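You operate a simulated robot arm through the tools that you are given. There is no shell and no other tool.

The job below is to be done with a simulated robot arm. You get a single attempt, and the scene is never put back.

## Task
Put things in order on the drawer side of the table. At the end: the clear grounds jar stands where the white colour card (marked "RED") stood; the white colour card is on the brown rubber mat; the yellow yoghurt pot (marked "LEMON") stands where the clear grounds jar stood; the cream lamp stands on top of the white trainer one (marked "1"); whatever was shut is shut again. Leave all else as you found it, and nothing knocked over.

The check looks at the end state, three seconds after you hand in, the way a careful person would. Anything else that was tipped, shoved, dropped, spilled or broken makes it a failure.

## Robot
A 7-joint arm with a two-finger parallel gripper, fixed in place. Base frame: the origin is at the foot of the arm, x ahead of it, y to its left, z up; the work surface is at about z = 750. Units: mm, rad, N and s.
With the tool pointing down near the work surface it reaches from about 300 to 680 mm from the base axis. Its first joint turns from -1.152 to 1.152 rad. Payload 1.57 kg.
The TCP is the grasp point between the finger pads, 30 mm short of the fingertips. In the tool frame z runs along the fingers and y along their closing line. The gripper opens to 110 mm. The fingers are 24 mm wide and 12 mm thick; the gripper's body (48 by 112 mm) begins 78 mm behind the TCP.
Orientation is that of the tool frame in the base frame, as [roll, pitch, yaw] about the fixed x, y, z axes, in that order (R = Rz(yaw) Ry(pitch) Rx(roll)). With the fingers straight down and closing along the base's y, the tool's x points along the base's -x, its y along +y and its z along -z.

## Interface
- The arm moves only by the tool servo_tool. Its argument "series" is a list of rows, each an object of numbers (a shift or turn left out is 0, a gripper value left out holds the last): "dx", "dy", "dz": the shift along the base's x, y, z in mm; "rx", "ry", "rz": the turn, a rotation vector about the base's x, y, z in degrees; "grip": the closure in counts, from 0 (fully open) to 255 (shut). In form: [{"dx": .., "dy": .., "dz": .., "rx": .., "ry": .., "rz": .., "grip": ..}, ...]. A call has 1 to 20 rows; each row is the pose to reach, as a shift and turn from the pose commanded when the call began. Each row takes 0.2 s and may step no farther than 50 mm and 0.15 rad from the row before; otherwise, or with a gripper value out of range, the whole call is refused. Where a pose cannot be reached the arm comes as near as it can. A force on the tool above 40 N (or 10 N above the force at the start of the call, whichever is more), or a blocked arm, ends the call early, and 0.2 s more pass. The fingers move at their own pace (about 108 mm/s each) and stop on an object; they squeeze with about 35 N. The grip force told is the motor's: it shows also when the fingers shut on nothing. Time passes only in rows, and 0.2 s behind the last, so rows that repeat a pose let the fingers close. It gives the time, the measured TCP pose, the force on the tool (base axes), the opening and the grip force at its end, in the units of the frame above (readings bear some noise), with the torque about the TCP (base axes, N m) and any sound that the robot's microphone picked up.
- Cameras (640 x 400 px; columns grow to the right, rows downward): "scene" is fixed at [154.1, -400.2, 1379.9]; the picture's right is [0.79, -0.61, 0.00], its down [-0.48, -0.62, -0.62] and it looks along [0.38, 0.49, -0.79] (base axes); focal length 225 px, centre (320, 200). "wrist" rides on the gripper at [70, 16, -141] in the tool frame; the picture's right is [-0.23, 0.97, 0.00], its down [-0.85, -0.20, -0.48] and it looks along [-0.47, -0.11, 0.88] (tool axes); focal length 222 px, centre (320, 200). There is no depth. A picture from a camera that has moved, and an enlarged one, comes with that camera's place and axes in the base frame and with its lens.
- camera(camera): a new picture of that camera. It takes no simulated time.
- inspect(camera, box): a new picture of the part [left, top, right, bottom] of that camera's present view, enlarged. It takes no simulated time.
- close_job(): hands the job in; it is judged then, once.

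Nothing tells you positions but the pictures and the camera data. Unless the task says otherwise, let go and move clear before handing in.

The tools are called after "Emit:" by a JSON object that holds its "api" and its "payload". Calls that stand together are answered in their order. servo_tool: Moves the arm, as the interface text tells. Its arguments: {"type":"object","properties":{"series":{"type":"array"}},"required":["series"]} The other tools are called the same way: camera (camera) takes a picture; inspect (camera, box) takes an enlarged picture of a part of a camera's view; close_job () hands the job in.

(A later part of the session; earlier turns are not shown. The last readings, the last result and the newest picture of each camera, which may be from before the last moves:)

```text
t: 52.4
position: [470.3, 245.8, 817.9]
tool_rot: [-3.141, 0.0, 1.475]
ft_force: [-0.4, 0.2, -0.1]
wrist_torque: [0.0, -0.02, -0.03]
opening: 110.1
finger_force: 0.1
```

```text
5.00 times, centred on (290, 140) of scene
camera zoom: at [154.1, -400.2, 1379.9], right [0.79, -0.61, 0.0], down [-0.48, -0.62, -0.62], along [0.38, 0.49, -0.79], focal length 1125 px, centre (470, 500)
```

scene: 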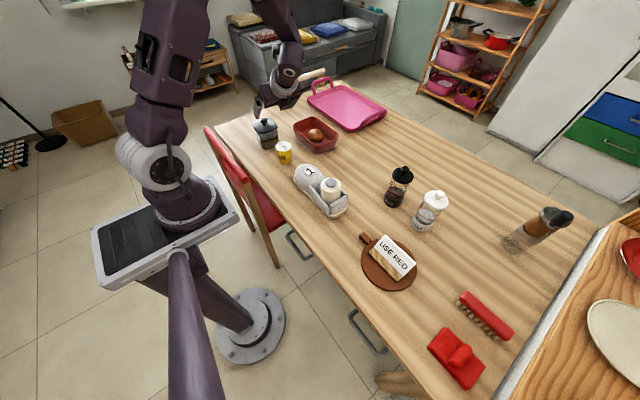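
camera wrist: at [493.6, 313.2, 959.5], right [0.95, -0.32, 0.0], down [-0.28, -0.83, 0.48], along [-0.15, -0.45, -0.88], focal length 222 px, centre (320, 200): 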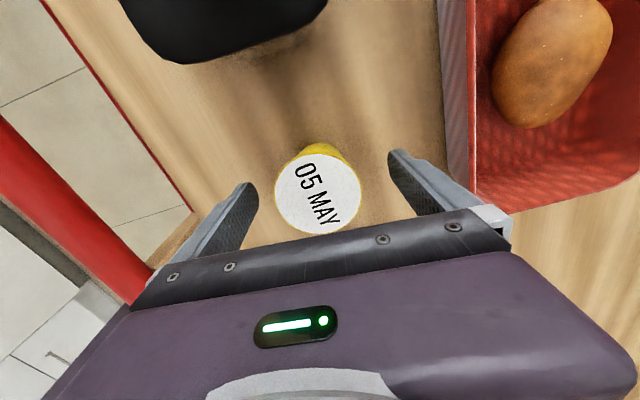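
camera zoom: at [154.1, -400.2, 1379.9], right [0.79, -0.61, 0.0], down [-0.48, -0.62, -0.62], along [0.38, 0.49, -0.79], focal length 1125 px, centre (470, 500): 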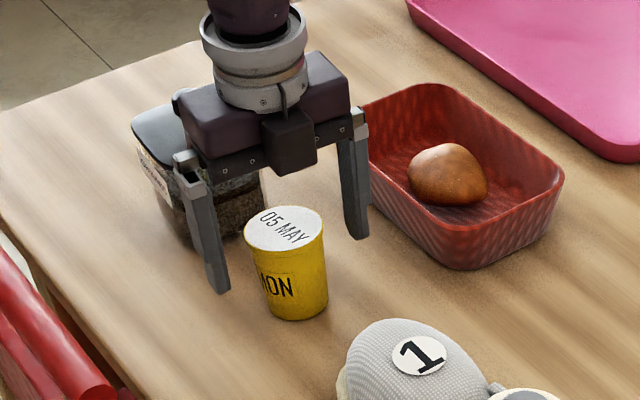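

The pot sits squarely between the fingers. Closing gradually.

Emit:
{"api": "servo_tool", "payload": {"series": [{"grip": 60}, {"grip": 90}, {"grip": 104}, {"grip": 112}, {"grip": 120}, {"grip": 128}, {"grip": 255}, {"grip": 255}, {"grip": 255}]}}

Emit:
{"api": "inspect", "payload": {"camera": "scene", "box": [250, 100, 330, 180]}}

```text
t: 54.4
position: [470.9, 246.1, 817.2]
tool_rot: [3.141, -0.001, 1.475]
ft_force: [0.5, 0.0, 1.1]
wrist_torque: [0.0, 0.01, 0.0]
opening: 60.7
finger_force: 35.4
```

```text
5.00 times, centred on (290, 140) of scene
camera zoom: at [154.1, -400.2, 1379.9], right [0.79, -0.61, 0.0], down [-0.48, -0.62, -0.62], along [0.38, 0.49, -0.79], focal length 1125 px, centre (470, 500)
```

zoom: 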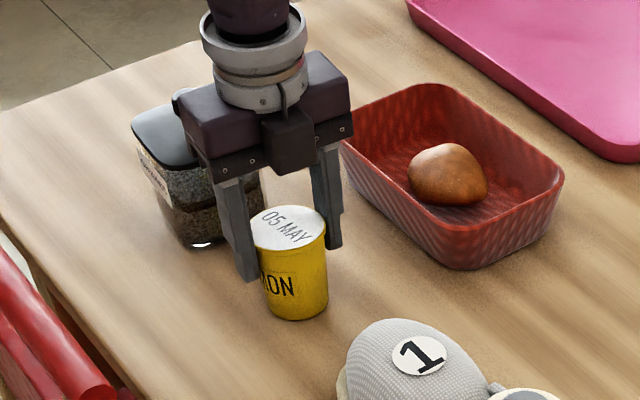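

Gripped at 60.7 mm. Lifting and carrying the pot around the trainer to the free spot near (540, -170).

Emit:
{"api": "servo_tool", "payload": {"series": [{"dz": 5}, {"dz": 40}, {"dz": 85}, {"dz": 130}, {"dx": 20, "dy": -38, "dz": 130}, {"dx": 40, "dy": -76, "dz": 130}, {"dx": 60, "dy": -115, "dz": 130}, {"dx": 75, "dy": -155, "dz": 130}, {"dx": 85, "dy": -197, "dz": 130}, {"dx": 88, "dy": -240, "dz": 130}, {"dx": 88, "dy": -283, "dz": 130}, {"dx": 84, "dy": -326, "dz": 130}, {"dx": 77, "dy": -370, "dz": 130}, {"dx": 70, "dy": -415, "dz": 130}, {"dx": 70, "dy": -415, "dz": 130}]}}

Emit:
{"api": "camera", "payload": {"camera": "scene"}}

Emit:
{"api": "camera", "payload": {"camera": "wrist"}}

```text
t: 57.6
position: [539.0, -166.8, 950.1]
tool_rot: [3.141, -0.001, 1.474]
ft_force: [0.0, -0.6, -1.9]
wrist_torque: [0.0, 0.02, -0.01]
opening: 60.9
finger_force: 34.9
```

```text
taken
```

scene: 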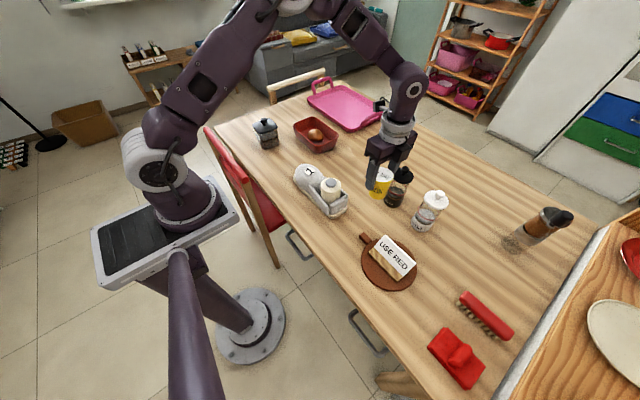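

```text
taken
camera wrist: at [561.1, -100.1, 1091.9], right [0.95, -0.32, 0.0], down [-0.28, -0.83, 0.48], along [-0.15, -0.45, -0.88], focal length 222 px, centre (320, 200)
```

wrist: 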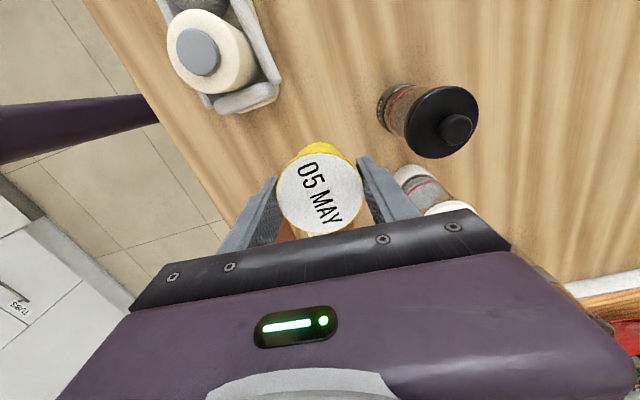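

Pot held securely and the area below is clear. Shifting 10 mm away from the pepper and lowering it.

Emit:
{"api": "servo_tool", "payload": {"series": [{"dx": -10, "dz": -40}, {"dx": -10, "dz": -80}, {"dx": -10, "dz": -110}, {"dx": -10, "dz": -122}, {"dx": -10, "dz": -128}, {"dx": -10, "dz": -128}]}}

Emit:
{"api": "camera", "payload": {"camera": "wrist"}}

```text
t: 59.0
position: [529.3, -167.7, 818.7]
tool_rot: [3.141, 0.001, 1.473]
ft_force: [-0.3, 0.4, -2.0]
wrist_torque: [-0.03, -0.01, 0.01]
opening: 60.8
finger_force: 35.6
```

```text
taken
camera wrist: at [552.5, -101.3, 961.5], right [0.95, -0.32, 0.0], down [-0.28, -0.83, 0.48], along [-0.15, -0.45, -0.88], focal length 222 px, centre (320, 200)
```

wrist: 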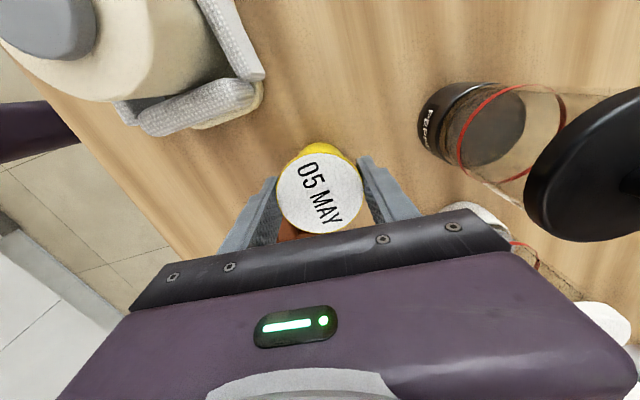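

About 2 mm to go. Lowering gently until contact.

Emit:
{"api": "servo_tool", "payload": {"series": [{"dz": -1}, {"dz": -2}, {"dz": -3}, {"dz": -3}]}}

```text
t: 60.0
position: [530.4, -169.0, 817.5]
tool_rot: [-3.14, 0.0, 1.474]
ft_force: [-2.9, -1.2, 3.4]
wrist_torque: [-0.02, 0.11, -0.01]
opening: 60.8
finger_force: 34.8
```

Contact made, at around 5 N net. Releasing slowly.

Emit:
{"api": "servo_tool", "payload": {"series": [{"grip": 110}, {"grip": 104}, {"grip": 95}, {"grip": 80}, {"grip": 60}, {"grip": 50}]}}

Emit:
{"api": "inspect", "payload": {"camera": "scene", "box": [320, 140, 440, 240]}}

Emit:
{"api": "camera", "payload": {"camera": "wrist"}}

```text
t: 61.4
position: [529.8, -168.9, 817.3]
tool_rot: [-3.142, -0.001, 1.474]
ft_force: [0.2, 0.6, -1.2]
wrist_torque: [0.0, 0.02, -0.03]
opening: 88.4
finger_force: 0.1
```

```text
4.00 times, centred on (380, 190) of scene
camera zoom: at [154.1, -400.2, 1379.9], right [0.79, -0.61, 0.0], down [-0.48, -0.62, -0.62], along [0.38, 0.49, -0.79], focal length 900 px, centre (80, 240)
```

zoom: 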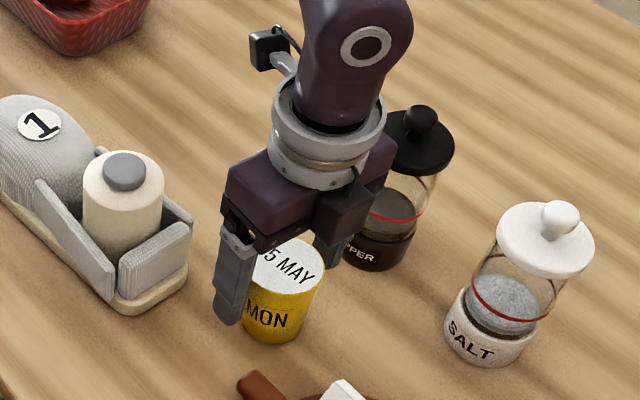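

```text
taken
camera wrist: at [553.1, -100.9, 959.6], right [0.95, -0.32, 0.0], down [-0.28, -0.83, 0.48], along [-0.15, -0.45, -0.88], focal length 222 px, centre (320, 200)
```

wrist: 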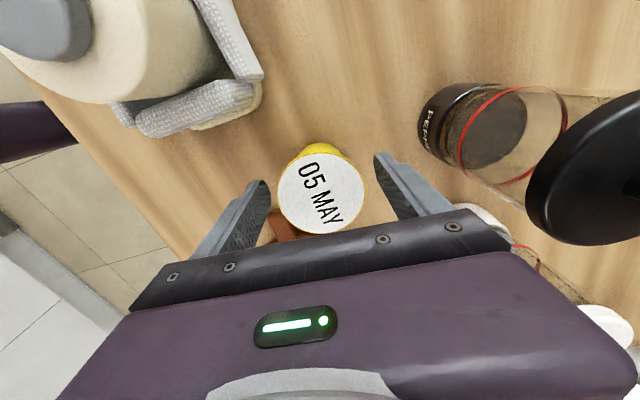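

The pot stands safely at its temporary place. Rising and returning to the jar.

Emit:
{"api": "servo_tool", "payload": {"series": [{"dz": 45}, {"dz": 90}, {"dz": 135, "grip": 0}, {"dx": -7, "dy": 44, "dz": 160}, {"dx": -14, "dy": 89, "dz": 170}, {"dx": -21, "dy": 134, "dz": 170}, {"dx": -28, "dy": 179, "dz": 170}, {"dx": -35, "dy": 224, "dz": 170}, {"dx": -42, "dy": 269, "dz": 170}, {"dx": -49, "dy": 314, "dz": 170}, {"dx": -56, "dy": 359, "dz": 170}, {"dx": -63, "dy": 404, "dz": 170}, {"dx": -69.3, "dy": 447.7, "dz": 170}, {"dx": -69.3, "dy": 447.7, "dz": 170}]}}

Emit:
{"api": "servo_tool", "payload": {"series": [{"rx": 7.96, "ry": -0.77}, {"rx": 15.93, "ry": -1.53}, {"rx": 23.9, "ry": -2.3}, {"rx": 31.85, "ry": -3.07}, {"rx": 39.82, "ry": -3.83}, {"rx": 39.82, "ry": -3.83}]}}

Emit:
{"api": "camera", "payload": {"camera": "wrist"}}

Emit:
{"api": "camera", "payload": {"camera": "scene"}}

```text
refused: row 4 steps farther than a row can; nothing moved
```

```text
t: 62.8
position: [531.8, -169.4, 818.0]
tool_rot: [-3.141, -0.699, 1.475]
ft_force: [-0.8, 0.6, -0.3]
wrist_torque: [0.01, -0.02, 0.0]
opening: 88.2
finger_force: 0.2
```

```text
taken
camera wrist: at [542.6, -208.8, 971.4], right [0.95, -0.27, -0.15], down [-0.29, -0.94, -0.18], along [-0.09, 0.22, -0.97], focal length 222 px, centre (320, 200)
```

wrist: 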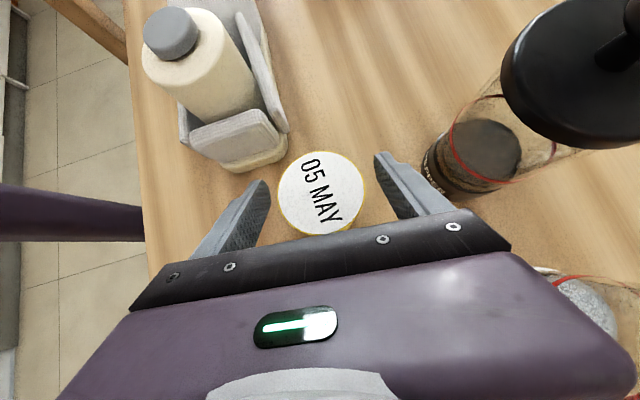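

```text
taken
```

scene: 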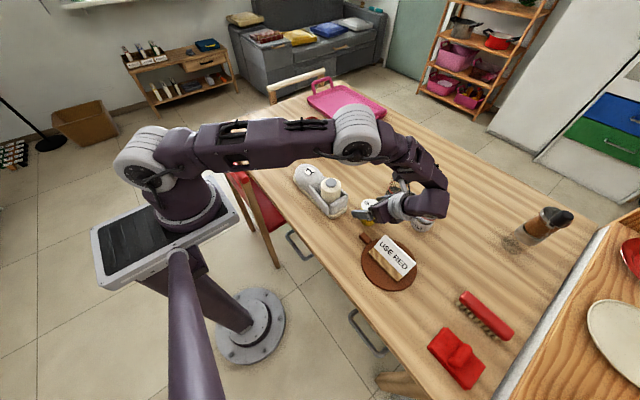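

The first call was refused because one row stepped too far, so the tilt ran here at the pot instead: I should not have sent both together. No contact force showed; I'll check for disturbance before undoing it.

Emit:
{"api": "inspect", "payload": {"camera": "scene", "box": [340, 170, 460, 300]}}

Emit:
{"api": "inspect", "payload": {"camera": "wrist", "box": [120, 0, 640, 280]}}

```text
3.08 times, centred on (400, 235) of scene
camera zoom: at [154.1, -400.3, 1379.9], right [0.79, -0.61, 0.0], down [-0.48, -0.62, -0.62], along [0.38, 0.49, -0.79], focal length 692 px, centre (74, 92)
```

zoom: 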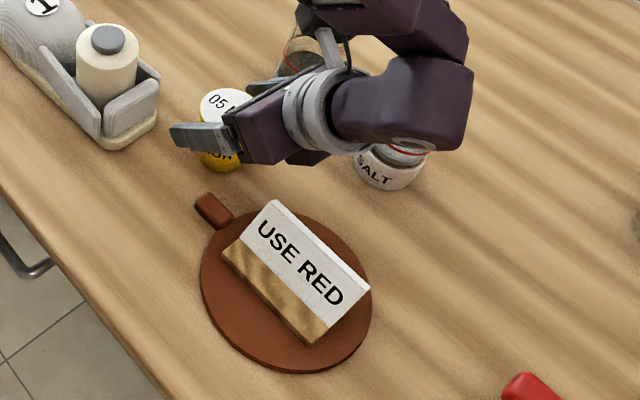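

```text
1.23 times, centred on (380, 140) of wrist
camera zoom: at [542.6, -208.8, 971.4], right [0.95, -0.27, -0.15], down [-0.29, -0.94, -0.18], along [-0.09, 0.22, -0.97], focal length 273 px, centre (246, 274)
```

zoom: 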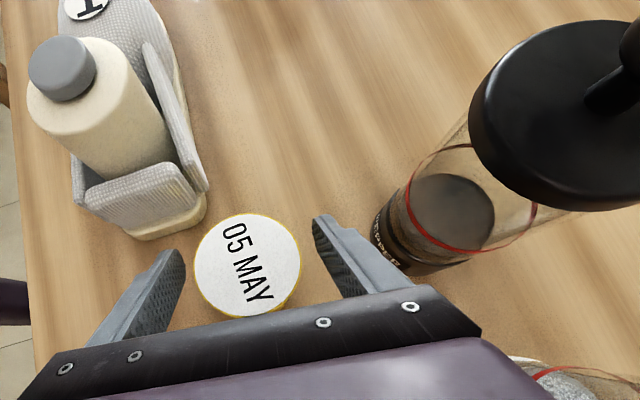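

Nothing looks disturbed. I'll reverse the tilt along exactly the same path and then check the salt and pepper.

Emit:
{"api": "servo_tool", "payload": {"series": [{"rx": -7.96, "ry": 0.77}, {"rx": -15.93, "ry": 1.53}, {"rx": -23.9, "ry": 2.3}, {"rx": -31.85, "ry": 3.07}, {"rx": -39.82, "ry": 3.83}, {"rx": -39.82, "ry": 3.83}]}}

Emit:
{"api": "inspect", "payload": {"camera": "scene", "box": [320, 140, 480, 240]}}

Emit:
{"api": "camera", "payload": {"camera": "wrist"}}

```text
t: 64.2
position: [530.5, -169.1, 817.9]
tool_rot: [3.141, 0.001, 1.475]
ft_force: [-0.6, 0.0, -0.1]
wrist_torque: [-0.02, -0.04, 0.02]
opening: 88.5
finger_force: 0.1
```

```text
4.00 times, centred on (400, 190) of scene
camera zoom: at [154.1, -400.2, 1379.9], right [0.79, -0.61, 0.0], down [-0.48, -0.62, -0.62], along [0.38, 0.49, -0.79], focal length 900 px, centre (0, 240)
```

zoom: 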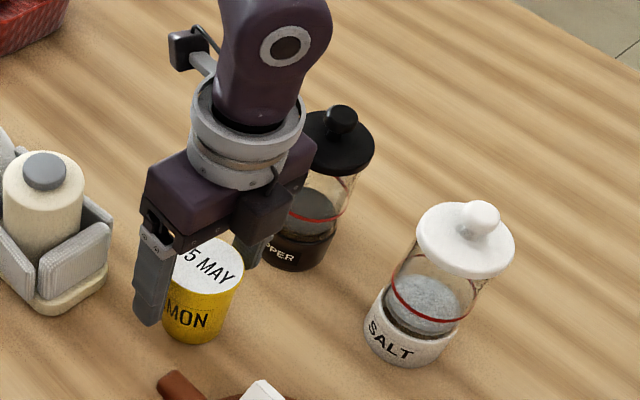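

```text
taken
camera wrist: at [552.5, -100.7, 959.8], right [0.95, -0.32, 0.0], down [-0.28, -0.83, 0.48], along [-0.15, -0.46, -0.88], focal length 222 px, centre (320, 200)
```

wrist: 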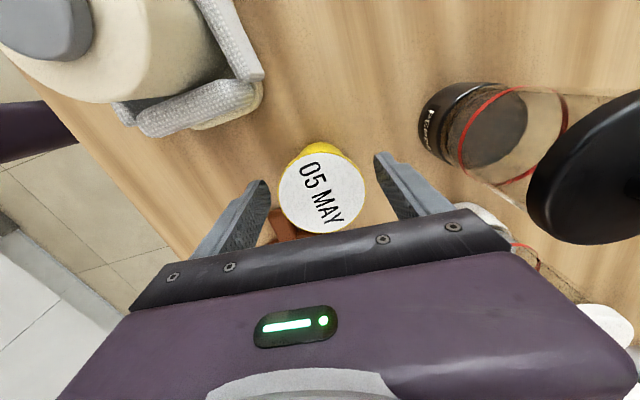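

Salt and pepper are exactly where they were. Now rising and moving to the jar, with smaller steps.

Emit:
{"api": "servo_tool", "payload": {"series": [{"dz": 45}, {"dz": 90}, {"dz": 135, "grip": 0}, {"dz": 165}, {"dx": -7, "dy": 44, "dz": 170}, {"dx": -14, "dy": 89, "dz": 170}, {"dx": -21, "dy": 134, "dz": 170}, {"dx": -28, "dy": 179, "dz": 170}, {"dx": -35, "dy": 224, "dz": 170}, {"dx": -42, "dy": 269, "dz": 170}, {"dx": -49, "dy": 314, "dz": 170}, {"dx": -56, "dy": 359, "dz": 170}, {"dx": -63, "dy": 404, "dz": 170}, {"dx": -69.3, "dy": 447.7, "dz": 170}, {"dx": -69.3, "dy": 447.7, "dz": 170}]}}

Emit:
{"api": "camera", "payload": {"camera": "wrist"}}

```text
t: 67.4
position: [461.5, 282.3, 983.5]
tool_rot: [-3.141, 0.0, 1.475]
ft_force: [0.3, -0.2, -0.1]
wrist_torque: [-0.01, 0.02, -0.02]
opening: 109.9
finger_force: 0.1
```

```text
taken
camera wrist: at [484.0, 350.3, 1125.9], right [0.95, -0.32, 0.0], down [-0.28, -0.83, 0.48], along [-0.15, -0.45, -0.88], focal length 222 px, centre (320, 200)
```

wrist: 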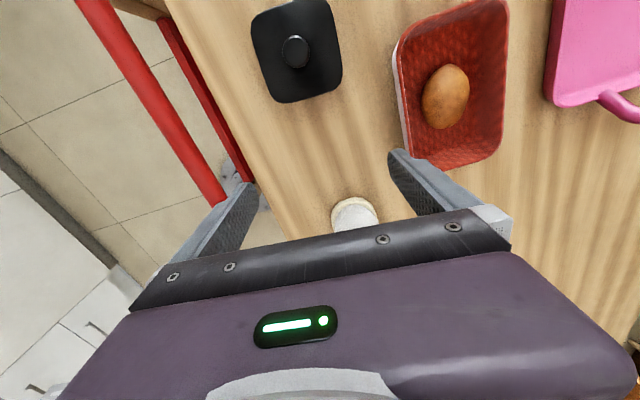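

Clear of everything at z 985. Now tilting 40° toward the jar.

Emit:
{"api": "servo_tool", "payload": {"series": [{"rx": 7.96, "ry": -0.77}, {"rx": 15.93, "ry": -1.53}, {"rx": 23.9, "ry": -2.3}, {"rx": 31.85, "ry": -3.07}, {"rx": 39.82, "ry": -3.83}, {"rx": 39.82, "ry": -3.83}]}}

Emit:
{"api": "camera", "payload": {"camera": "wrist"}}

```text
t: 68.8
position: [462.0, 279.6, 987.3]
tool_rot: [3.14, -0.699, 1.473]
ft_force: [-0.5, -0.5, -0.5]
wrist_torque: [-0.02, 0.01, 0.02]
opening: 110.4
finger_force: 0.0
```

```text
taken
camera wrist: at [473.6, 239.9, 1141.1], right [0.95, -0.27, -0.15], down [-0.29, -0.94, -0.18], along [-0.09, 0.22, -0.97], focal length 222 px, centre (320, 200)
```

wrist: 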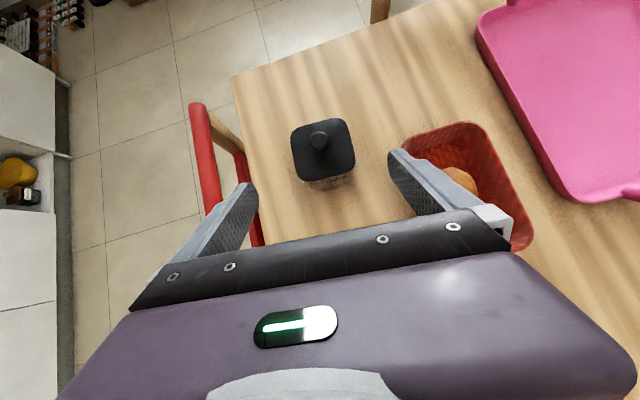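

Pose confirmed. Going down to the pre-grasp point and then to 40 mm short of the jar.

Emit:
{"api": "servo_tool", "payload": {"series": [{"dy": 2, "dz": -40}, {"dy": 4, "dz": -80}, {"dy": 6.4, "dz": -119}, {"dx": 2, "dy": 22.4, "dz": -136}, {"dx": 3.7, "dy": 37.4, "dz": -152}, {"dx": 5.2, "dy": 52.4, "dz": -168}, {"dx": 5.2, "dy": 52.4, "dz": -168}, {"dx": 5.2, "dy": 52.4, "dz": -168}]}}

Emit:
{"api": "camera", "payload": {"camera": "wrist"}}

Emit:
{"api": "inspect", "payload": {"camera": "wrist", "box": [220, 40, 420, 220]}}

```text
t: 70.6
position: [467.0, 329.1, 818.7]
tool_rot: [3.141, -0.697, 1.475]
ft_force: [0.1, -0.5, 0.4]
wrist_torque: [-0.01, 0.03, -0.01]
opening: 109.8
finger_force: 0.1
```

```text
taken
camera wrist: at [479.2, 289.7, 973.0], right [0.95, -0.27, -0.15], down [-0.29, -0.94, -0.18], along [-0.09, 0.22, -0.97], focal length 222 px, centre (320, 200)
```

wrist: 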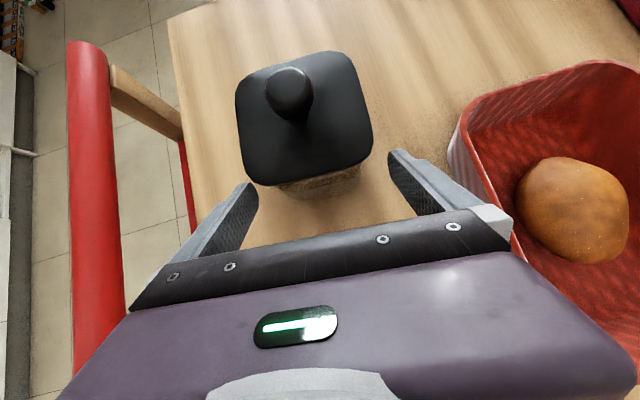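

```text
2.22 times, centred on (320, 130) of wrist
camera zoom: at [479.2, 289.7, 973.0], right [0.95, -0.27, -0.15], down [-0.29, -0.94, -0.18], along [-0.09, 0.22, -0.97], focal length 494 px, centre (320, 356)
```

zoom: 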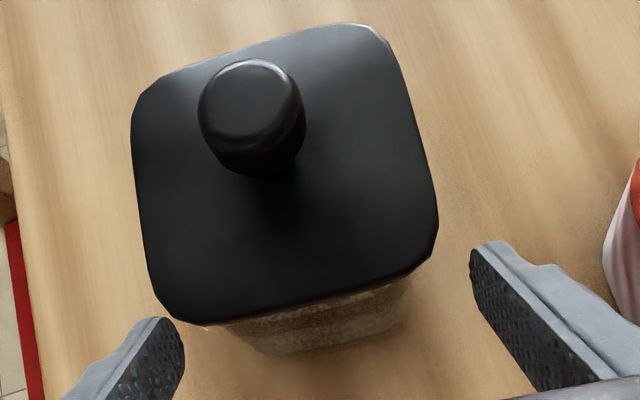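

Jar centre is confirmed at about (470, 376). Making the final advance with a 1.3 mm lateral correction.

Emit:
{"api": "servo_tool", "payload": {"series": [{"dx": 0.0, "dy": 8.7, "dz": -11}, {"dx": 0.6, "dy": 17.4, "dz": -22}, {"dx": 1.2, "dy": 26.1, "dz": -33}, {"dx": 1.2, "dy": 26.1, "dz": -33}]}}

Emit:
{"api": "camera", "payload": {"camera": "wrist"}}

Emit:
{"api": "inspect", "payload": {"camera": "scene", "box": [230, 100, 310, 170]}}

```text
t: 71.6
position: [468.8, 357.7, 785.6]
tool_rot: [-3.141, -0.698, 1.474]
ft_force: [0.1, -0.1, -1.1]
wrist_torque: [0.01, 0.0, 0.0]
opening: 110.1
finger_force: 0.1
```

```text
taken
camera wrist: at [480.3, 317.2, 940.1], right [0.95, -0.27, -0.15], down [-0.29, -0.94, -0.18], along [-0.09, 0.22, -0.97], focal length 222 px, centre (320, 200)
```

wrist: 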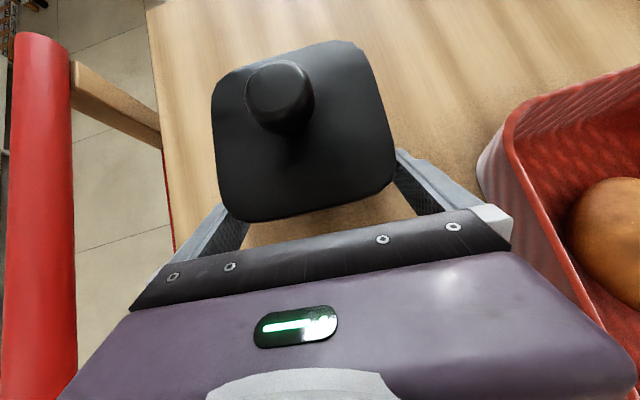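

```text
5.71 times, centred on (270, 135) of scene
camera zoom: at [154.1, -400.2, 1379.9], right [0.79, -0.61, 0.0], down [-0.48, -0.62, -0.62], along [0.38, 0.49, -0.79], focal length 1286 px, centre (606, 571)
```

zoom: 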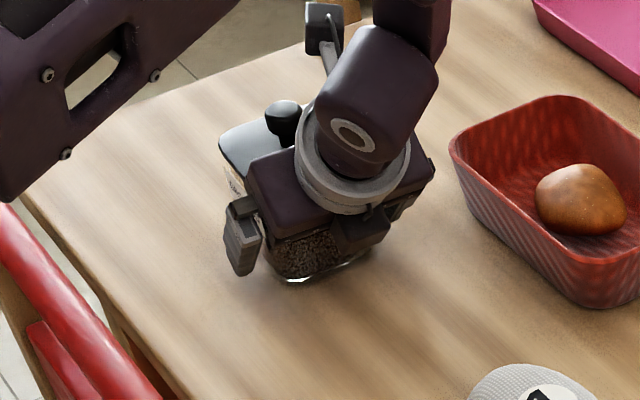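

No contact this time; the fingers straddle the body under the lid. Closing gradually.

Emit:
{"api": "servo_tool", "payload": {"series": [{"grip": 45}, {"grip": 62}, {"grip": 70}, {"grip": 78}, {"grip": 86}, {"grip": 94}, {"grip": 102}, {"grip": 255}, {"grip": 255}, {"grip": 255}]}}

Emit:
{"api": "camera", "payload": {"camera": "wrist"}}

Emit:
{"api": "inspect", "payload": {"camera": "scene", "box": [230, 100, 310, 170]}}

```text
t: 73.8
position: [468.3, 356.4, 786.2]
tool_rot: [-3.141, -0.698, 1.475]
ft_force: [-1.9, 1.7, 0.4]
wrist_torque: [0.25, 0.27, 0.07]
opening: 84.6
finger_force: 34.9
```

```text
taken
camera wrist: at [480.2, 317.1, 940.2], right [0.95, -0.27, -0.15], down [-0.29, -0.94, -0.18], along [-0.09, 0.22, -0.97], focal length 222 px, centre (320, 200)
```

wrist: 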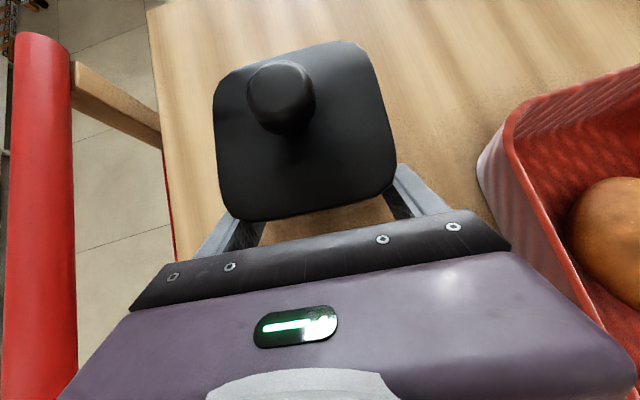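

```text
5.71 times, centred on (270, 135) of scene
camera zoom: at [154.0, -400.2, 1379.9], right [0.79, -0.61, 0.0], down [-0.48, -0.62, -0.62], along [0.38, 0.49, -0.79], focal length 1286 px, centre (606, 571)
```

zoom: 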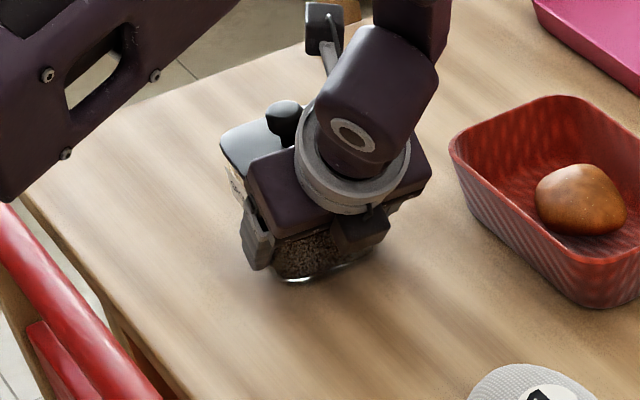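

The fingers stopped at 84.6 mm, wider than I estimated for the body. I need to see whether they're on the glass body or the lid edge before lifting.

Emit:
{"api": "inspect", "payload": {"camera": "wrist", "box": [190, 150, 310, 270]}}

Emit:
{"api": "inspect", "payload": {"camera": "wrist", "box": [350, 130, 470, 250]}}

Emit:
{"api": "inspect", "payload": {"camera": "scene", "box": [252, 122, 292, 152]}}

```text
3.33 times, centred on (250, 210) of wrist
camera zoom: at [480.2, 317.1, 940.2], right [0.95, -0.27, -0.15], down [-0.29, -0.94, -0.18], along [-0.09, 0.22, -0.97], focal length 740 px, centre (553, 167)
```

zoom: 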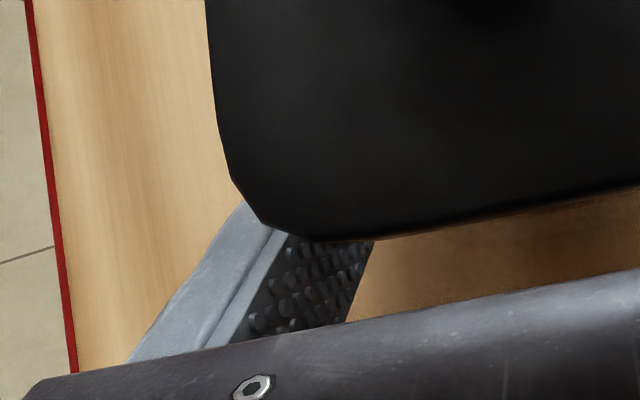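

```text
3.33 times, centred on (410, 190) of wrist
camera zoom: at [480.2, 317.1, 940.2], right [0.95, -0.27, -0.15], down [-0.29, -0.94, -0.18], along [-0.09, 0.22, -0.97], focal length 740 px, centre (20, 233)
```

zoom: 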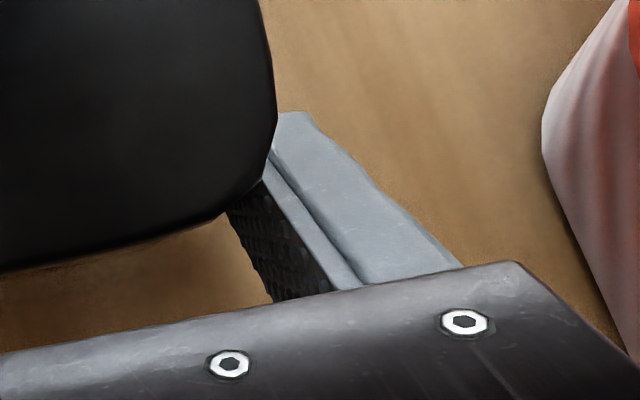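

```text
13.33 times, centred on (272, 137) of scene
camera zoom: at [154.0, -400.2, 1379.9], right [0.79, -0.61, 0.0], down [-0.48, -0.62, -0.62], along [0.38, 0.49, -0.79], focal length 3000 px, centre (960, 1040)
```

zoom: 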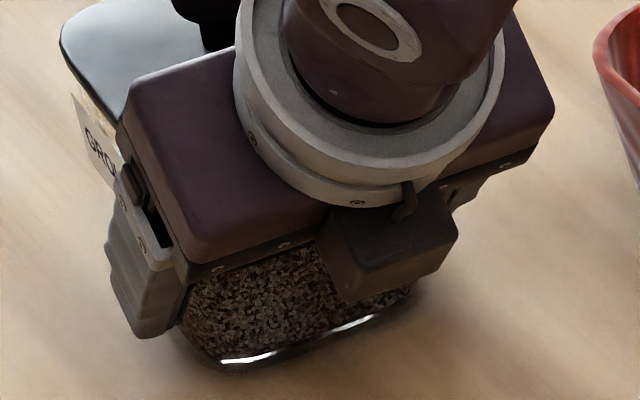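

The fingers pass below the lid edge. I'll make a small 8 mm test lift and watch whether the whole jar rises.

Emit:
{"api": "servo_tool", "payload": {"series": [{"dz": 2}, {"dz": 5}, {"dz": 8}, {"dz": 8}]}}

Emit:
{"api": "inspect", "payload": {"camera": "scene", "box": [252, 122, 292, 152]}}

Emit:
{"api": "camera", "payload": {"camera": "wrist"}}

```text
t: 74.8
position: [467.0, 359.0, 795.8]
tool_rot: [3.142, -0.699, 1.475]
ft_force: [-1.0, -0.3, -4.1]
wrist_torque: [-0.13, 0.02, -0.01]
opening: 84.7
finger_force: 34.5
```

```text
13.33 times, centred on (272, 137) of scene
camera zoom: at [154.1, -400.2, 1379.9], right [0.79, -0.61, 0.0], down [-0.48, -0.62, -0.62], along [0.38, 0.49, -0.79], focal length 3000 px, centre (960, 1040)
```

zoom: 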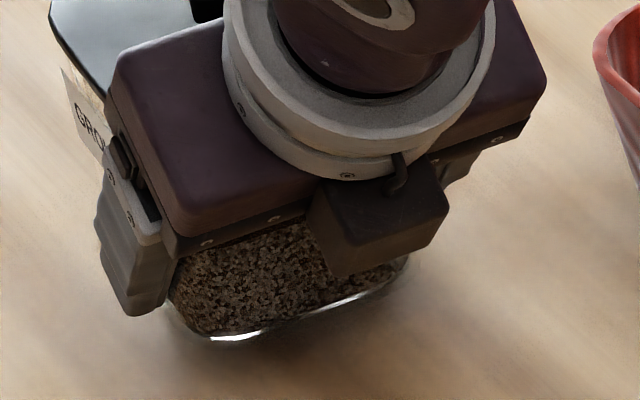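

```text
taken
camera wrist: at [479.5, 318.4, 948.7], right [0.95, -0.27, -0.15], down [-0.29, -0.94, -0.18], along [-0.09, 0.22, -0.97], focal length 222 px, centre (320, 200)
```

wrist: 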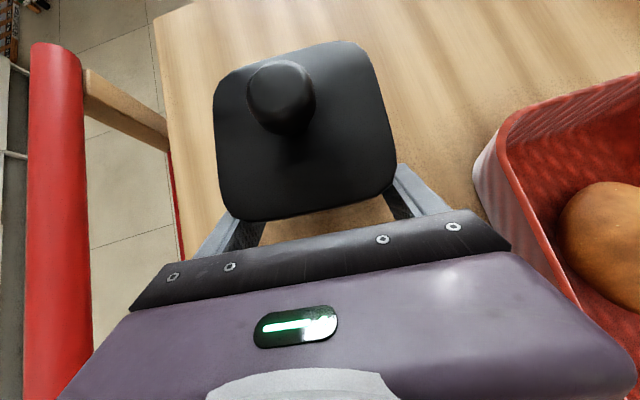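

The whole jar rose together (about 0.4 kg) and sits steady. Lifting it higher and carrying it to where the card stood, keeping the same tilt so it stays upright.

Emit:
{"api": "servo_tool", "payload": {"series": [{"dz": 35}, {"dz": 75}, {"dz": 115}, {"dz": 140}, {"dx": 18, "dy": -29, "dz": 140}, {"dx": 40, "dy": -65, "dz": 140}, {"dx": 62, "dy": -100, "dz": 140}, {"dx": 84, "dy": -136, "dz": 140}, {"dx": 106, "dy": -172, "dz": 140}, {"dx": 128, "dy": -207, "dz": 140}, {"dx": 150, "dy": -243, "dz": 140}, {"dx": 168, "dy": -272, "dz": 140}, {"dx": 178, "dy": -288, "dz": 140}, {"dx": 178, "dy": -288, "dz": 140}]}}

Emit:
{"api": "camera", "payload": {"camera": "wrist"}}

Emit:
{"api": "camera", "payload": {"camera": "scene"}}

```text
t: 77.8
position: [648.2, 68.0, 934.3]
tool_rot: [3.141, -0.696, 1.476]
ft_force: [-0.6, -0.8, -4.4]
wrist_torque: [-0.1, 0.0, 0.01]
opening: 85.1
finger_force: 35.0
```

```text
taken
camera wrist: at [659.3, 29.0, 1086.9], right [0.95, -0.27, -0.15], down [-0.29, -0.94, -0.18], along [-0.09, 0.22, -0.97], focal length 222 px, centre (320, 200)
```

wrist: 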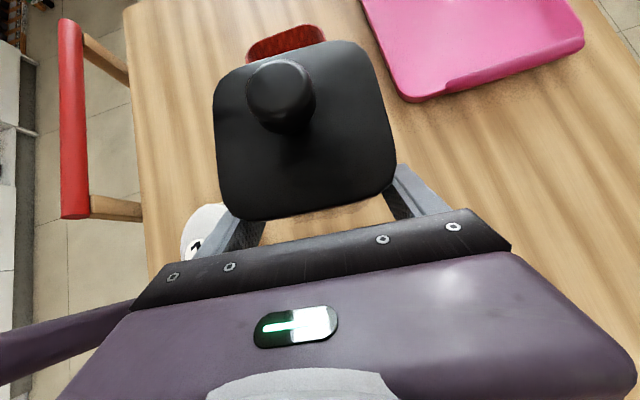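

```text
taken
```

scene: 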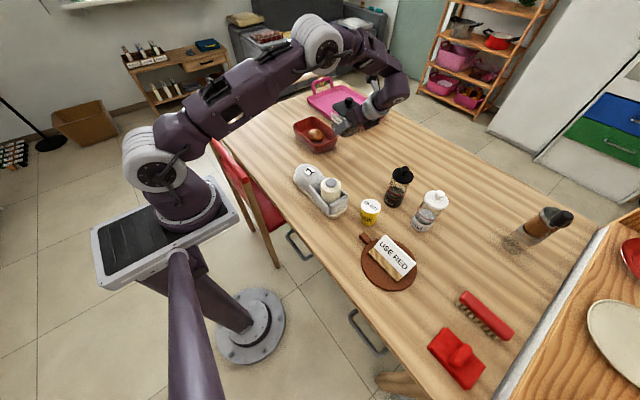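

The jar is right above the card's old spot. Lowering part way and checking clearances to the basket and pepper.

Emit:
{"api": "servo_tool", "payload": {"series": [{"dz": -30}, {"dz": -60}, {"dz": -90}, {"dz": -105}, {"dz": -105}]}}

Emit:
{"api": "inspect", "payload": {"camera": "scene", "box": [290, 70, 450, 210]}}

Emit:
{"api": "camera", "payload": {"camera": "wrist"}}

```text
t: 79.0
position: [648.0, 69.0, 827.7]
tool_rot: [-3.141, -0.699, 1.475]
ft_force: [0.8, 0.1, -4.3]
wrist_torque: [-0.11, 0.05, 0.03]
opening: 84.9
finger_force: 34.8
```

```text
2.86 times, centred on (370, 140) of scene
camera zoom: at [154.2, -400.2, 1379.9], right [0.79, -0.61, 0.0], down [-0.48, -0.62, -0.62], along [0.38, 0.49, -0.79], focal length 643 px, centre (177, 371)
```

zoom: 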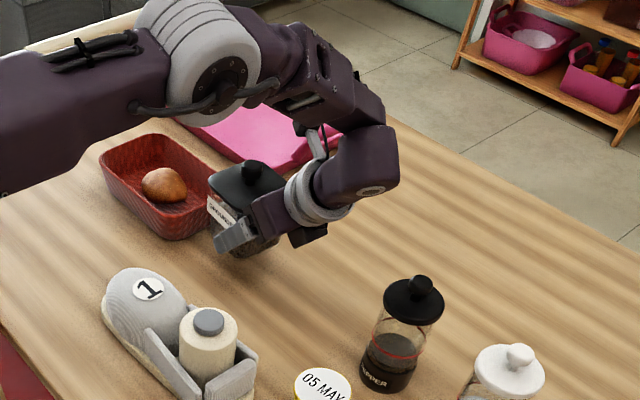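

```text
taken
camera wrist: at [660.5, 28.5, 981.6], right [0.95, -0.27, -0.15], down [-0.29, -0.94, -0.18], along [-0.09, 0.22, -0.97], focal length 222 px, centre (320, 200)
```

wrist: 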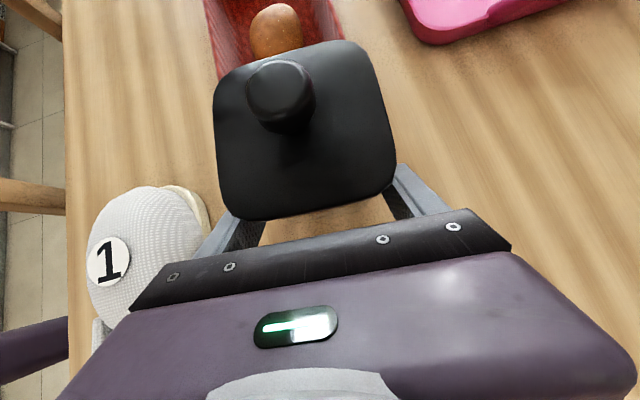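

Clear of the basket and pepper. Lowering the rest of the way gently.

Emit:
{"api": "servo_tool", "payload": {"series": [{"dz": -15}, {"dz": -28}, {"dz": -36}, {"dz": -38}, {"dz": -38}]}}

Emit:
{"api": "camera", "payload": {"camera": "wrist"}}

```text
t: 80.2
position: [646.1, 68.7, 792.2]
tool_rot: [3.14, -0.697, 1.475]
ft_force: [-0.1, -0.3, -4.1]
wrist_torque: [-0.1, 0.0, 0.02]
opening: 84.8
finger_force: 35.0
```

```text
taken
camera wrist: at [658.5, 30.0, 945.3], right [0.95, -0.27, -0.15], down [-0.29, -0.94, -0.18], along [-0.09, 0.22, -0.97], focal length 222 px, centre (320, 200)
```

wrist: 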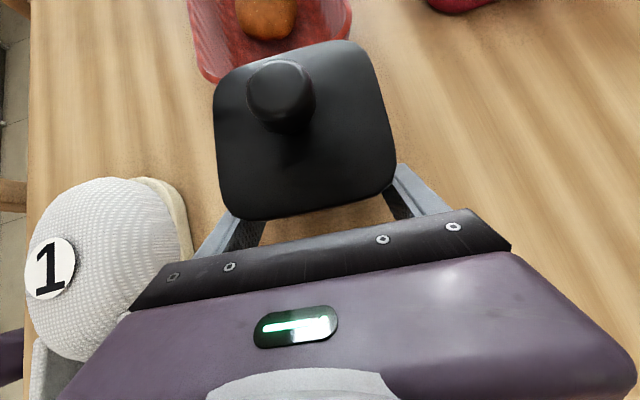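

About 5 mm left. Stepping down until it rests.

Emit:
{"api": "servo_tool", "payload": {"series": [{"dz": -1.5}, {"dz": -3}, {"dz": -4.5}, {"dz": -4.5}]}}

```text
t: 81.2
position: [647.6, 69.9, 788.6]
tool_rot: [3.14, -0.699, 1.475]
ft_force: [0.0, -0.1, -4.3]
wrist_torque: [-0.12, 0.02, 0.05]
opening: 84.6
finger_force: 35.0
```

Emit:
{"api": "servo_tool", "payload": {"series": [{"dz": -1}, {"dz": -2}, {"dz": -3}, {"dz": -3}]}}

Emit:
{"api": "camera", "payload": {"camera": "wrist"}}

```text
t: 82.2
position: [646.7, 69.6, 788.0]
tool_rot: [3.14, -0.7, 1.474]
ft_force: [-2.8, -1.7, 14.0]
wrist_torque: [-0.44, 0.91, -0.08]
opening: 84.8
finger_force: 34.5
```

```text
taken
camera wrist: at [658.9, 29.7, 940.1], right [0.95, -0.27, -0.15], down [-0.29, -0.94, -0.18], along [-0.09, 0.22, -0.97], focal length 222 px, centre (320, 200)
```

wrist: 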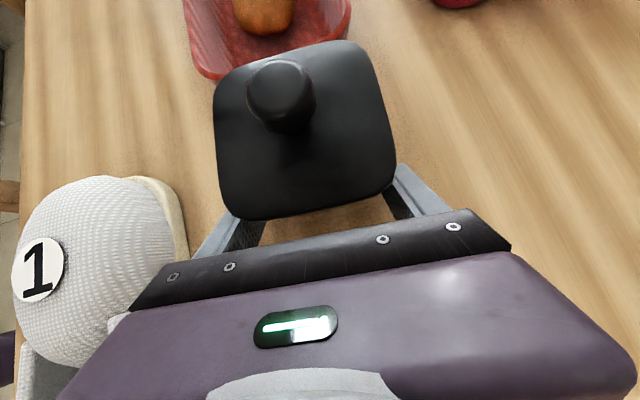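

The jar is on the table at the expected height. Easing off slightly and releasing.

Emit:
{"api": "servo_tool", "payload": {"series": [{"dz": 0.8}, {"dz": 0.8, "grip": 52}, {"dz": 0.8, "grip": 45}, {"dz": 0.8, "grip": 30}, {"dz": 0.8, "grip": 10}, {"dz": 0.8, "grip": 0}, {"dz": 0.8, "grip": 0}]}}

Emit:
{"api": "camera", "payload": {"camera": "wrist"}}

Emit:
{"api": "inspect", "payload": {"camera": "scene", "box": [310, 110, 390, 190]}}

```text
t: 83.8
position: [647.4, 68.1, 786.8]
tool_rot: [3.14, -0.698, 1.474]
ft_force: [-0.4, 0.3, 0.3]
wrist_torque: [0.01, -0.02, 0.0]
opening: 110.1
finger_force: 0.1
```

```text
taken
camera wrist: at [658.6, 29.0, 939.4], right [0.95, -0.27, -0.15], down [-0.29, -0.94, -0.18], along [-0.09, 0.22, -0.97], focal length 222 px, centre (320, 200)
```

wrist: 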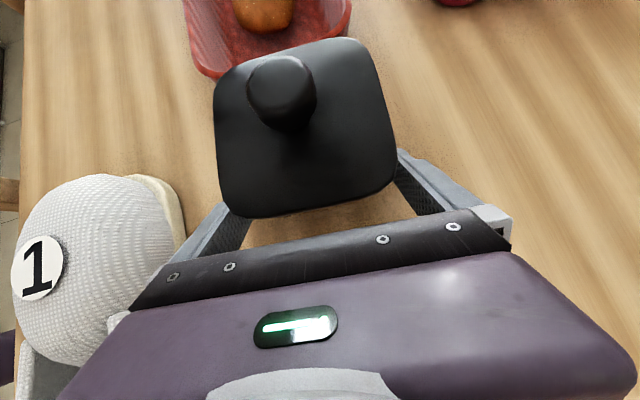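

```text
5.00 times, centred on (350, 150) of scene
camera zoom: at [154.1, -400.2, 1379.9], right [0.79, -0.61, 0.0], down [-0.48, -0.62, -0.62], along [0.38, 0.49, -0.79], focal length 1125 px, centre (170, 450)
```

zoom: 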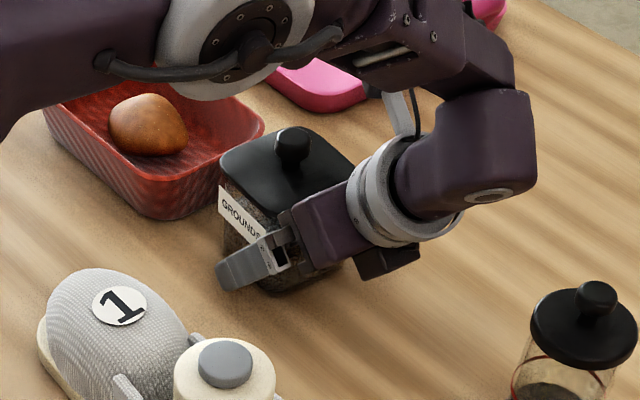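

Jar released, standing upright where the card was. Retreating along the finger axis, then up, over to the pot, and untilting at height.

Emit:
{"api": "servo_tool", "payload": {"series": [{"dx": -1.2, "dy": -12.8, "dz": 15.3}, {"dx": -2.5, "dy": -25.6, "dz": 30.6}, {"dx": -3.7, "dy": -38.4, "dz": 46}, {"dx": -3.7, "dy": -38.4, "dz": 90}, {"dx": -3.7, "dy": -38.4, "dz": 135}, {"dx": -3.7, "dy": -38.4, "dz": 184}, {"dx": -22, "dy": -72, "dz": 184}, {"dx": -41, "dy": -105, "dz": 184}, {"dx": -60, "dy": -138, "dz": 184}, {"dx": -78, "dy": -172, "dz": 184}, {"dx": -97, "dy": -205, "dz": 184}, {"dx": -115.1, "dy": -238.2, "dz": 184}, {"dx": -115.1, "dy": -238.2, "dz": 184, "rx": -7.96, "ry": 0.77}, {"dx": -115.1, "dy": -238.2, "dz": 184, "rx": -15.93, "ry": 1.53}, {"dx": -115.1, "dy": -238.2, "dz": 184, "rx": -23.9, "ry": 2.3}, {"dx": -115.1, "dy": -238.2, "dz": 184, "rx": -31.85, "ry": 3.07}, {"dx": -115.1, "dy": -238.2, "dz": 184, "rx": -39.82, "ry": 3.83}, {"dx": -115.1, "dy": -238.2, "dz": 184, "rx": -39.82, "ry": 3.83}]}}

Emit:
{"api": "camera", "payload": {"camera": "wrist"}}

Emit:
{"api": "camera", "payload": {"camera": "scene"}}

```text
t: 87.6
position: [530.2, -168.4, 970.1]
tool_rot: [-3.141, 0.003, 1.476]
ft_force: [0.7, -0.2, -0.5]
wrist_torque: [0.03, -0.05, 0.01]
opening: 109.8
finger_force: 0.1
```

```text
taken
camera wrist: at [552.9, -101.4, 1111.8], right [0.95, -0.32, 0.0], down [-0.28, -0.83, 0.48], along [-0.15, -0.45, -0.88], focal length 222 px, centre (320, 200)
```

wrist: 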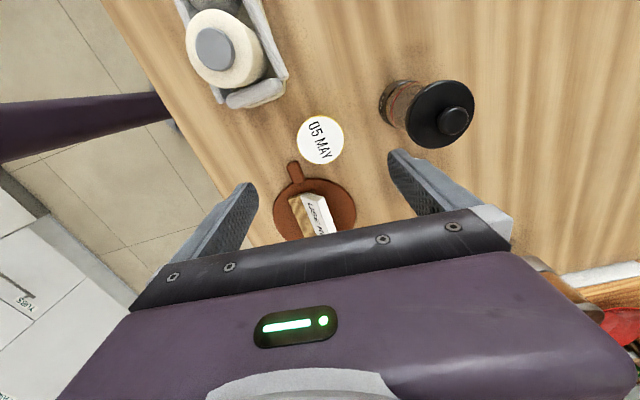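

```text
taken
```

scene: 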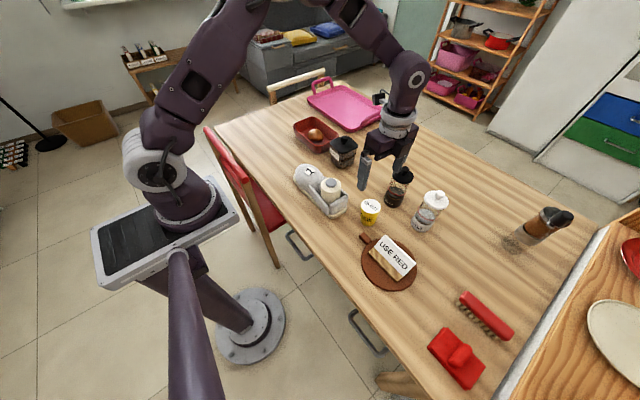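

Directly above the pot. Descending to grip it again.

Emit:
{"api": "servo_tool", "payload": {"series": [{"dz": -45}, {"dz": -90}, {"dz": -125}, {"dz": -142}, {"dz": -151}, {"dz": -151}]}}

Emit:
{"api": "camera", "payload": {"camera": "wrist"}}

```text
t: 89.0
position: [530.7, -169.4, 820.0]
tool_rot: [3.141, 0.001, 1.474]
ft_force: [0.3, 0.0, -0.1]
wrist_torque: [0.02, -0.03, 0.02]
opening: 109.9
finger_force: 0.2
```

```text
taken
camera wrist: at [553.4, -102.2, 961.7], right [0.95, -0.32, 0.0], down [-0.28, -0.83, 0.48], along [-0.15, -0.45, -0.88], focal length 222 px, centre (320, 200)
```

wrist: 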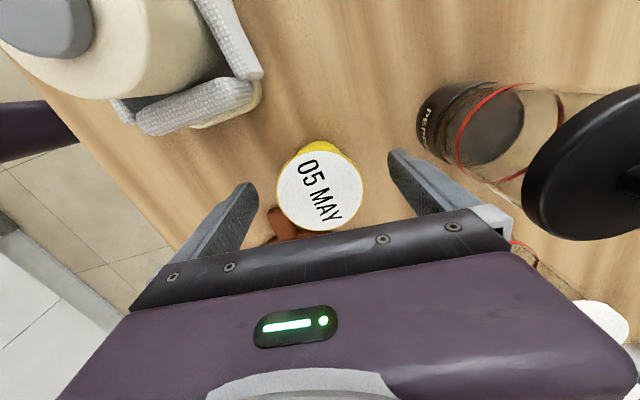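

Emit:
{"api": "servo_tool", "payload": {"series": [{"grip": 60}, {"grip": 90}, {"grip": 104}, {"grip": 112}, {"grip": 120}, {"grip": 128}, {"grip": 255}, {"grip": 255}, {"grip": 255}]}}

Emit:
{"api": "camera", "payload": {"camera": "wrist"}}

```text
t: 91.0
position: [531.0, -170.9, 821.3]
tool_rot: [3.141, 0.0, 1.475]
ft_force: [0.0, 0.0, 0.6]
wrist_torque: [0.03, 0.02, 0.02]
opening: 60.6
finger_force: 34.7
```

```text
taken
camera wrist: at [553.3, -102.1, 961.9], right [0.95, -0.32, 0.0], down [-0.28, -0.83, 0.48], along [-0.15, -0.45, -0.88], focal length 222 px, centre (320, 200)
```

wrist: 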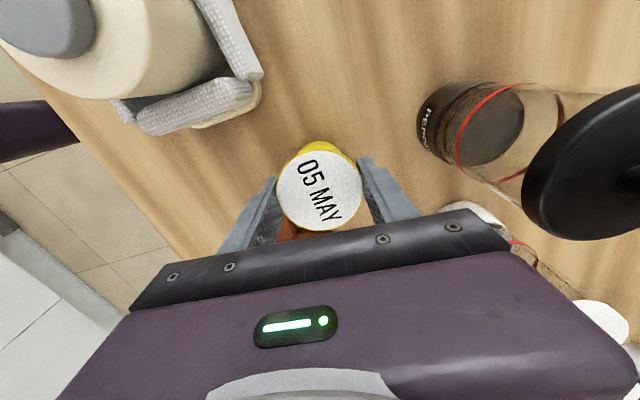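

Gripped at 60.6 mm. Lifting and carrying the pot to where the jar stood, about (470, 377).

Emit:
{"api": "servo_tool", "payload": {"series": [{"dz": 5}, {"dz": 45}, {"dz": 90}, {"dz": 135}, {"dz": 150}, {"dx": -4.6, "dy": 42, "dz": 150}, {"dx": -9.3, "dy": 84, "dz": 150}, {"dx": -14, "dy": 126, "dz": 150}, {"dx": -18.6, "dy": 168, "dz": 150}, {"dx": -23.3, "dy": 210, "dz": 150}, {"dx": -28, "dy": 252, "dz": 150}, {"dx": -32.6, "dy": 294, "dz": 150}, {"dx": -37.2, "dy": 336, "dz": 150}, {"dx": -42, "dy": 378, "dz": 150}, {"dx": -46.5, "dy": 420, "dz": 150}, {"dx": -51.2, "dy": 462, "dz": 150}, {"dx": -56, "dy": 505, "dz": 150}, {"dx": -60.5, "dy": 547.4, "dz": 150}, {"dx": -60.5, "dy": 547.4, "dz": 150}, {"dx": -60.5, "dy": 547.4, "dz": 150}]}}

Emit:
{"api": "camera", "payload": {"camera": "wrist"}}

Emit:
{"api": "camera", "payload": {"camera": "scene"}}

```text
t: 95.2
position: [470.3, 379.4, 970.4]
tool_rot: [-3.141, -0.002, 1.474]
ft_force: [0.5, 0.3, -0.3]
wrist_torque: [0.0, 0.04, 0.02]
opening: 60.3
finger_force: 35.2
```

```text
taken
camera wrist: at [492.4, 446.5, 1112.0], right [0.95, -0.32, 0.0], down [-0.28, -0.83, 0.48], along [-0.15, -0.45, -0.88], focal length 222 px, centre (320, 200)
```

wrist: 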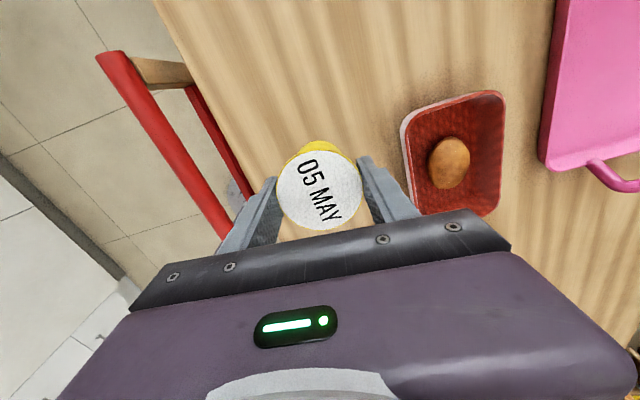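

```text
taken
```

scene: 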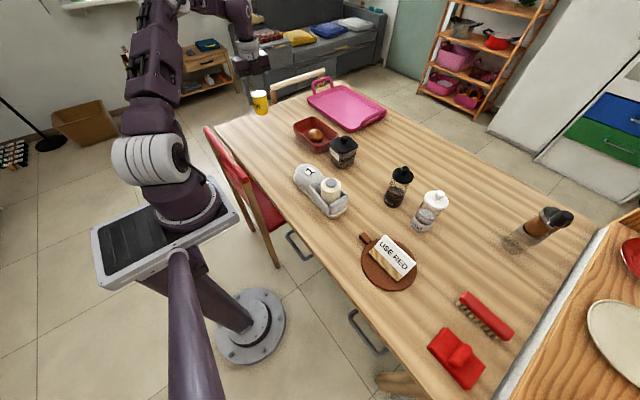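

The pot is right above the jar's old spot. Lowering it.

Emit:
{"api": "servo_tool", "payload": {"series": [{"dz": -40}, {"dz": -80}, {"dz": -115}, {"dz": -135}, {"dz": -145}, {"dz": -145}]}}

Emit:
{"api": "camera", "payload": {"camera": "wrist"}}

Emit:
{"api": "inspect", "payload": {"camera": "scene", "box": [230, 90, 310, 160]}}

```text
t: 96.6
position: [469.6, 378.3, 824.7]
tool_rot: [-3.141, 0.0, 1.476]
ft_force: [-0.2, -0.5, -2.4]
wrist_torque: [-0.02, -0.02, 0.03]
opening: 60.5
finger_force: 34.9
```

```text
taken
camera wrist: at [492.3, 446.3, 966.2], right [0.95, -0.32, 0.0], down [-0.28, -0.83, 0.48], along [-0.15, -0.45, -0.88], focal length 222 px, centre (320, 200)
```

wrist: 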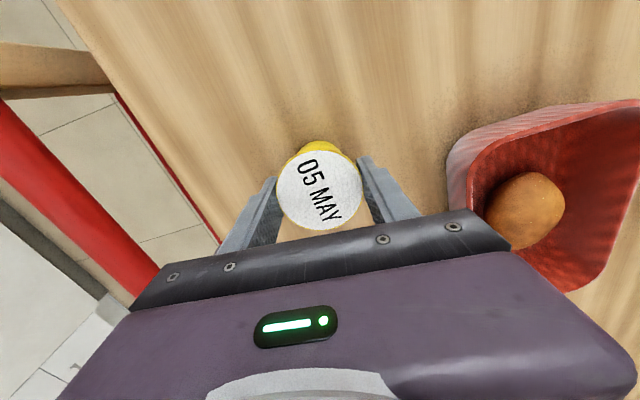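

```text
5.71 times, centred on (270, 125) of scene
camera zoom: at [154.1, -400.2, 1379.9], right [0.79, -0.61, 0.0], down [-0.48, -0.62, -0.62], along [0.38, 0.49, -0.79], focal length 1286 px, centre (606, 629)
```

zoom: 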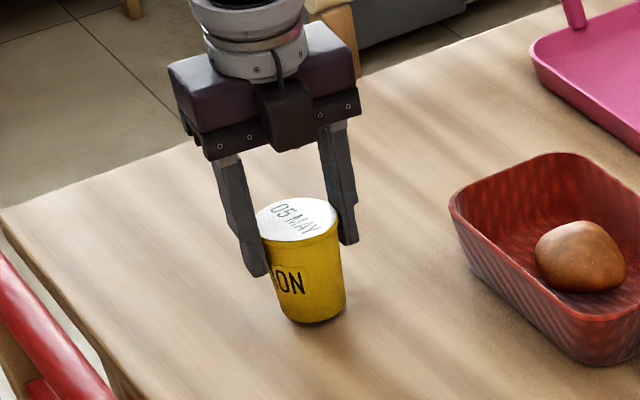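

About 4 mm to go. Stepping down to contact.

Emit:
{"api": "servo_tool", "payload": {"series": [{"dz": -1.5}, {"dz": -3}, {"dz": -4}, {"dz": -5}, {"dz": -5}]}}

```text
t: 97.8
position: [472.1, 379.1, 820.5]
tool_rot: [3.141, -0.002, 1.474]
ft_force: [-1.4, -1.8, 9.1]
wrist_torque: [-0.13, 0.17, -0.04]
opening: 60.5
finger_force: 35.2
stopped in row 5: the force on the tool passed its limit at 41 N (the readings are from after the stop); the commanded pose is now the measured one
```

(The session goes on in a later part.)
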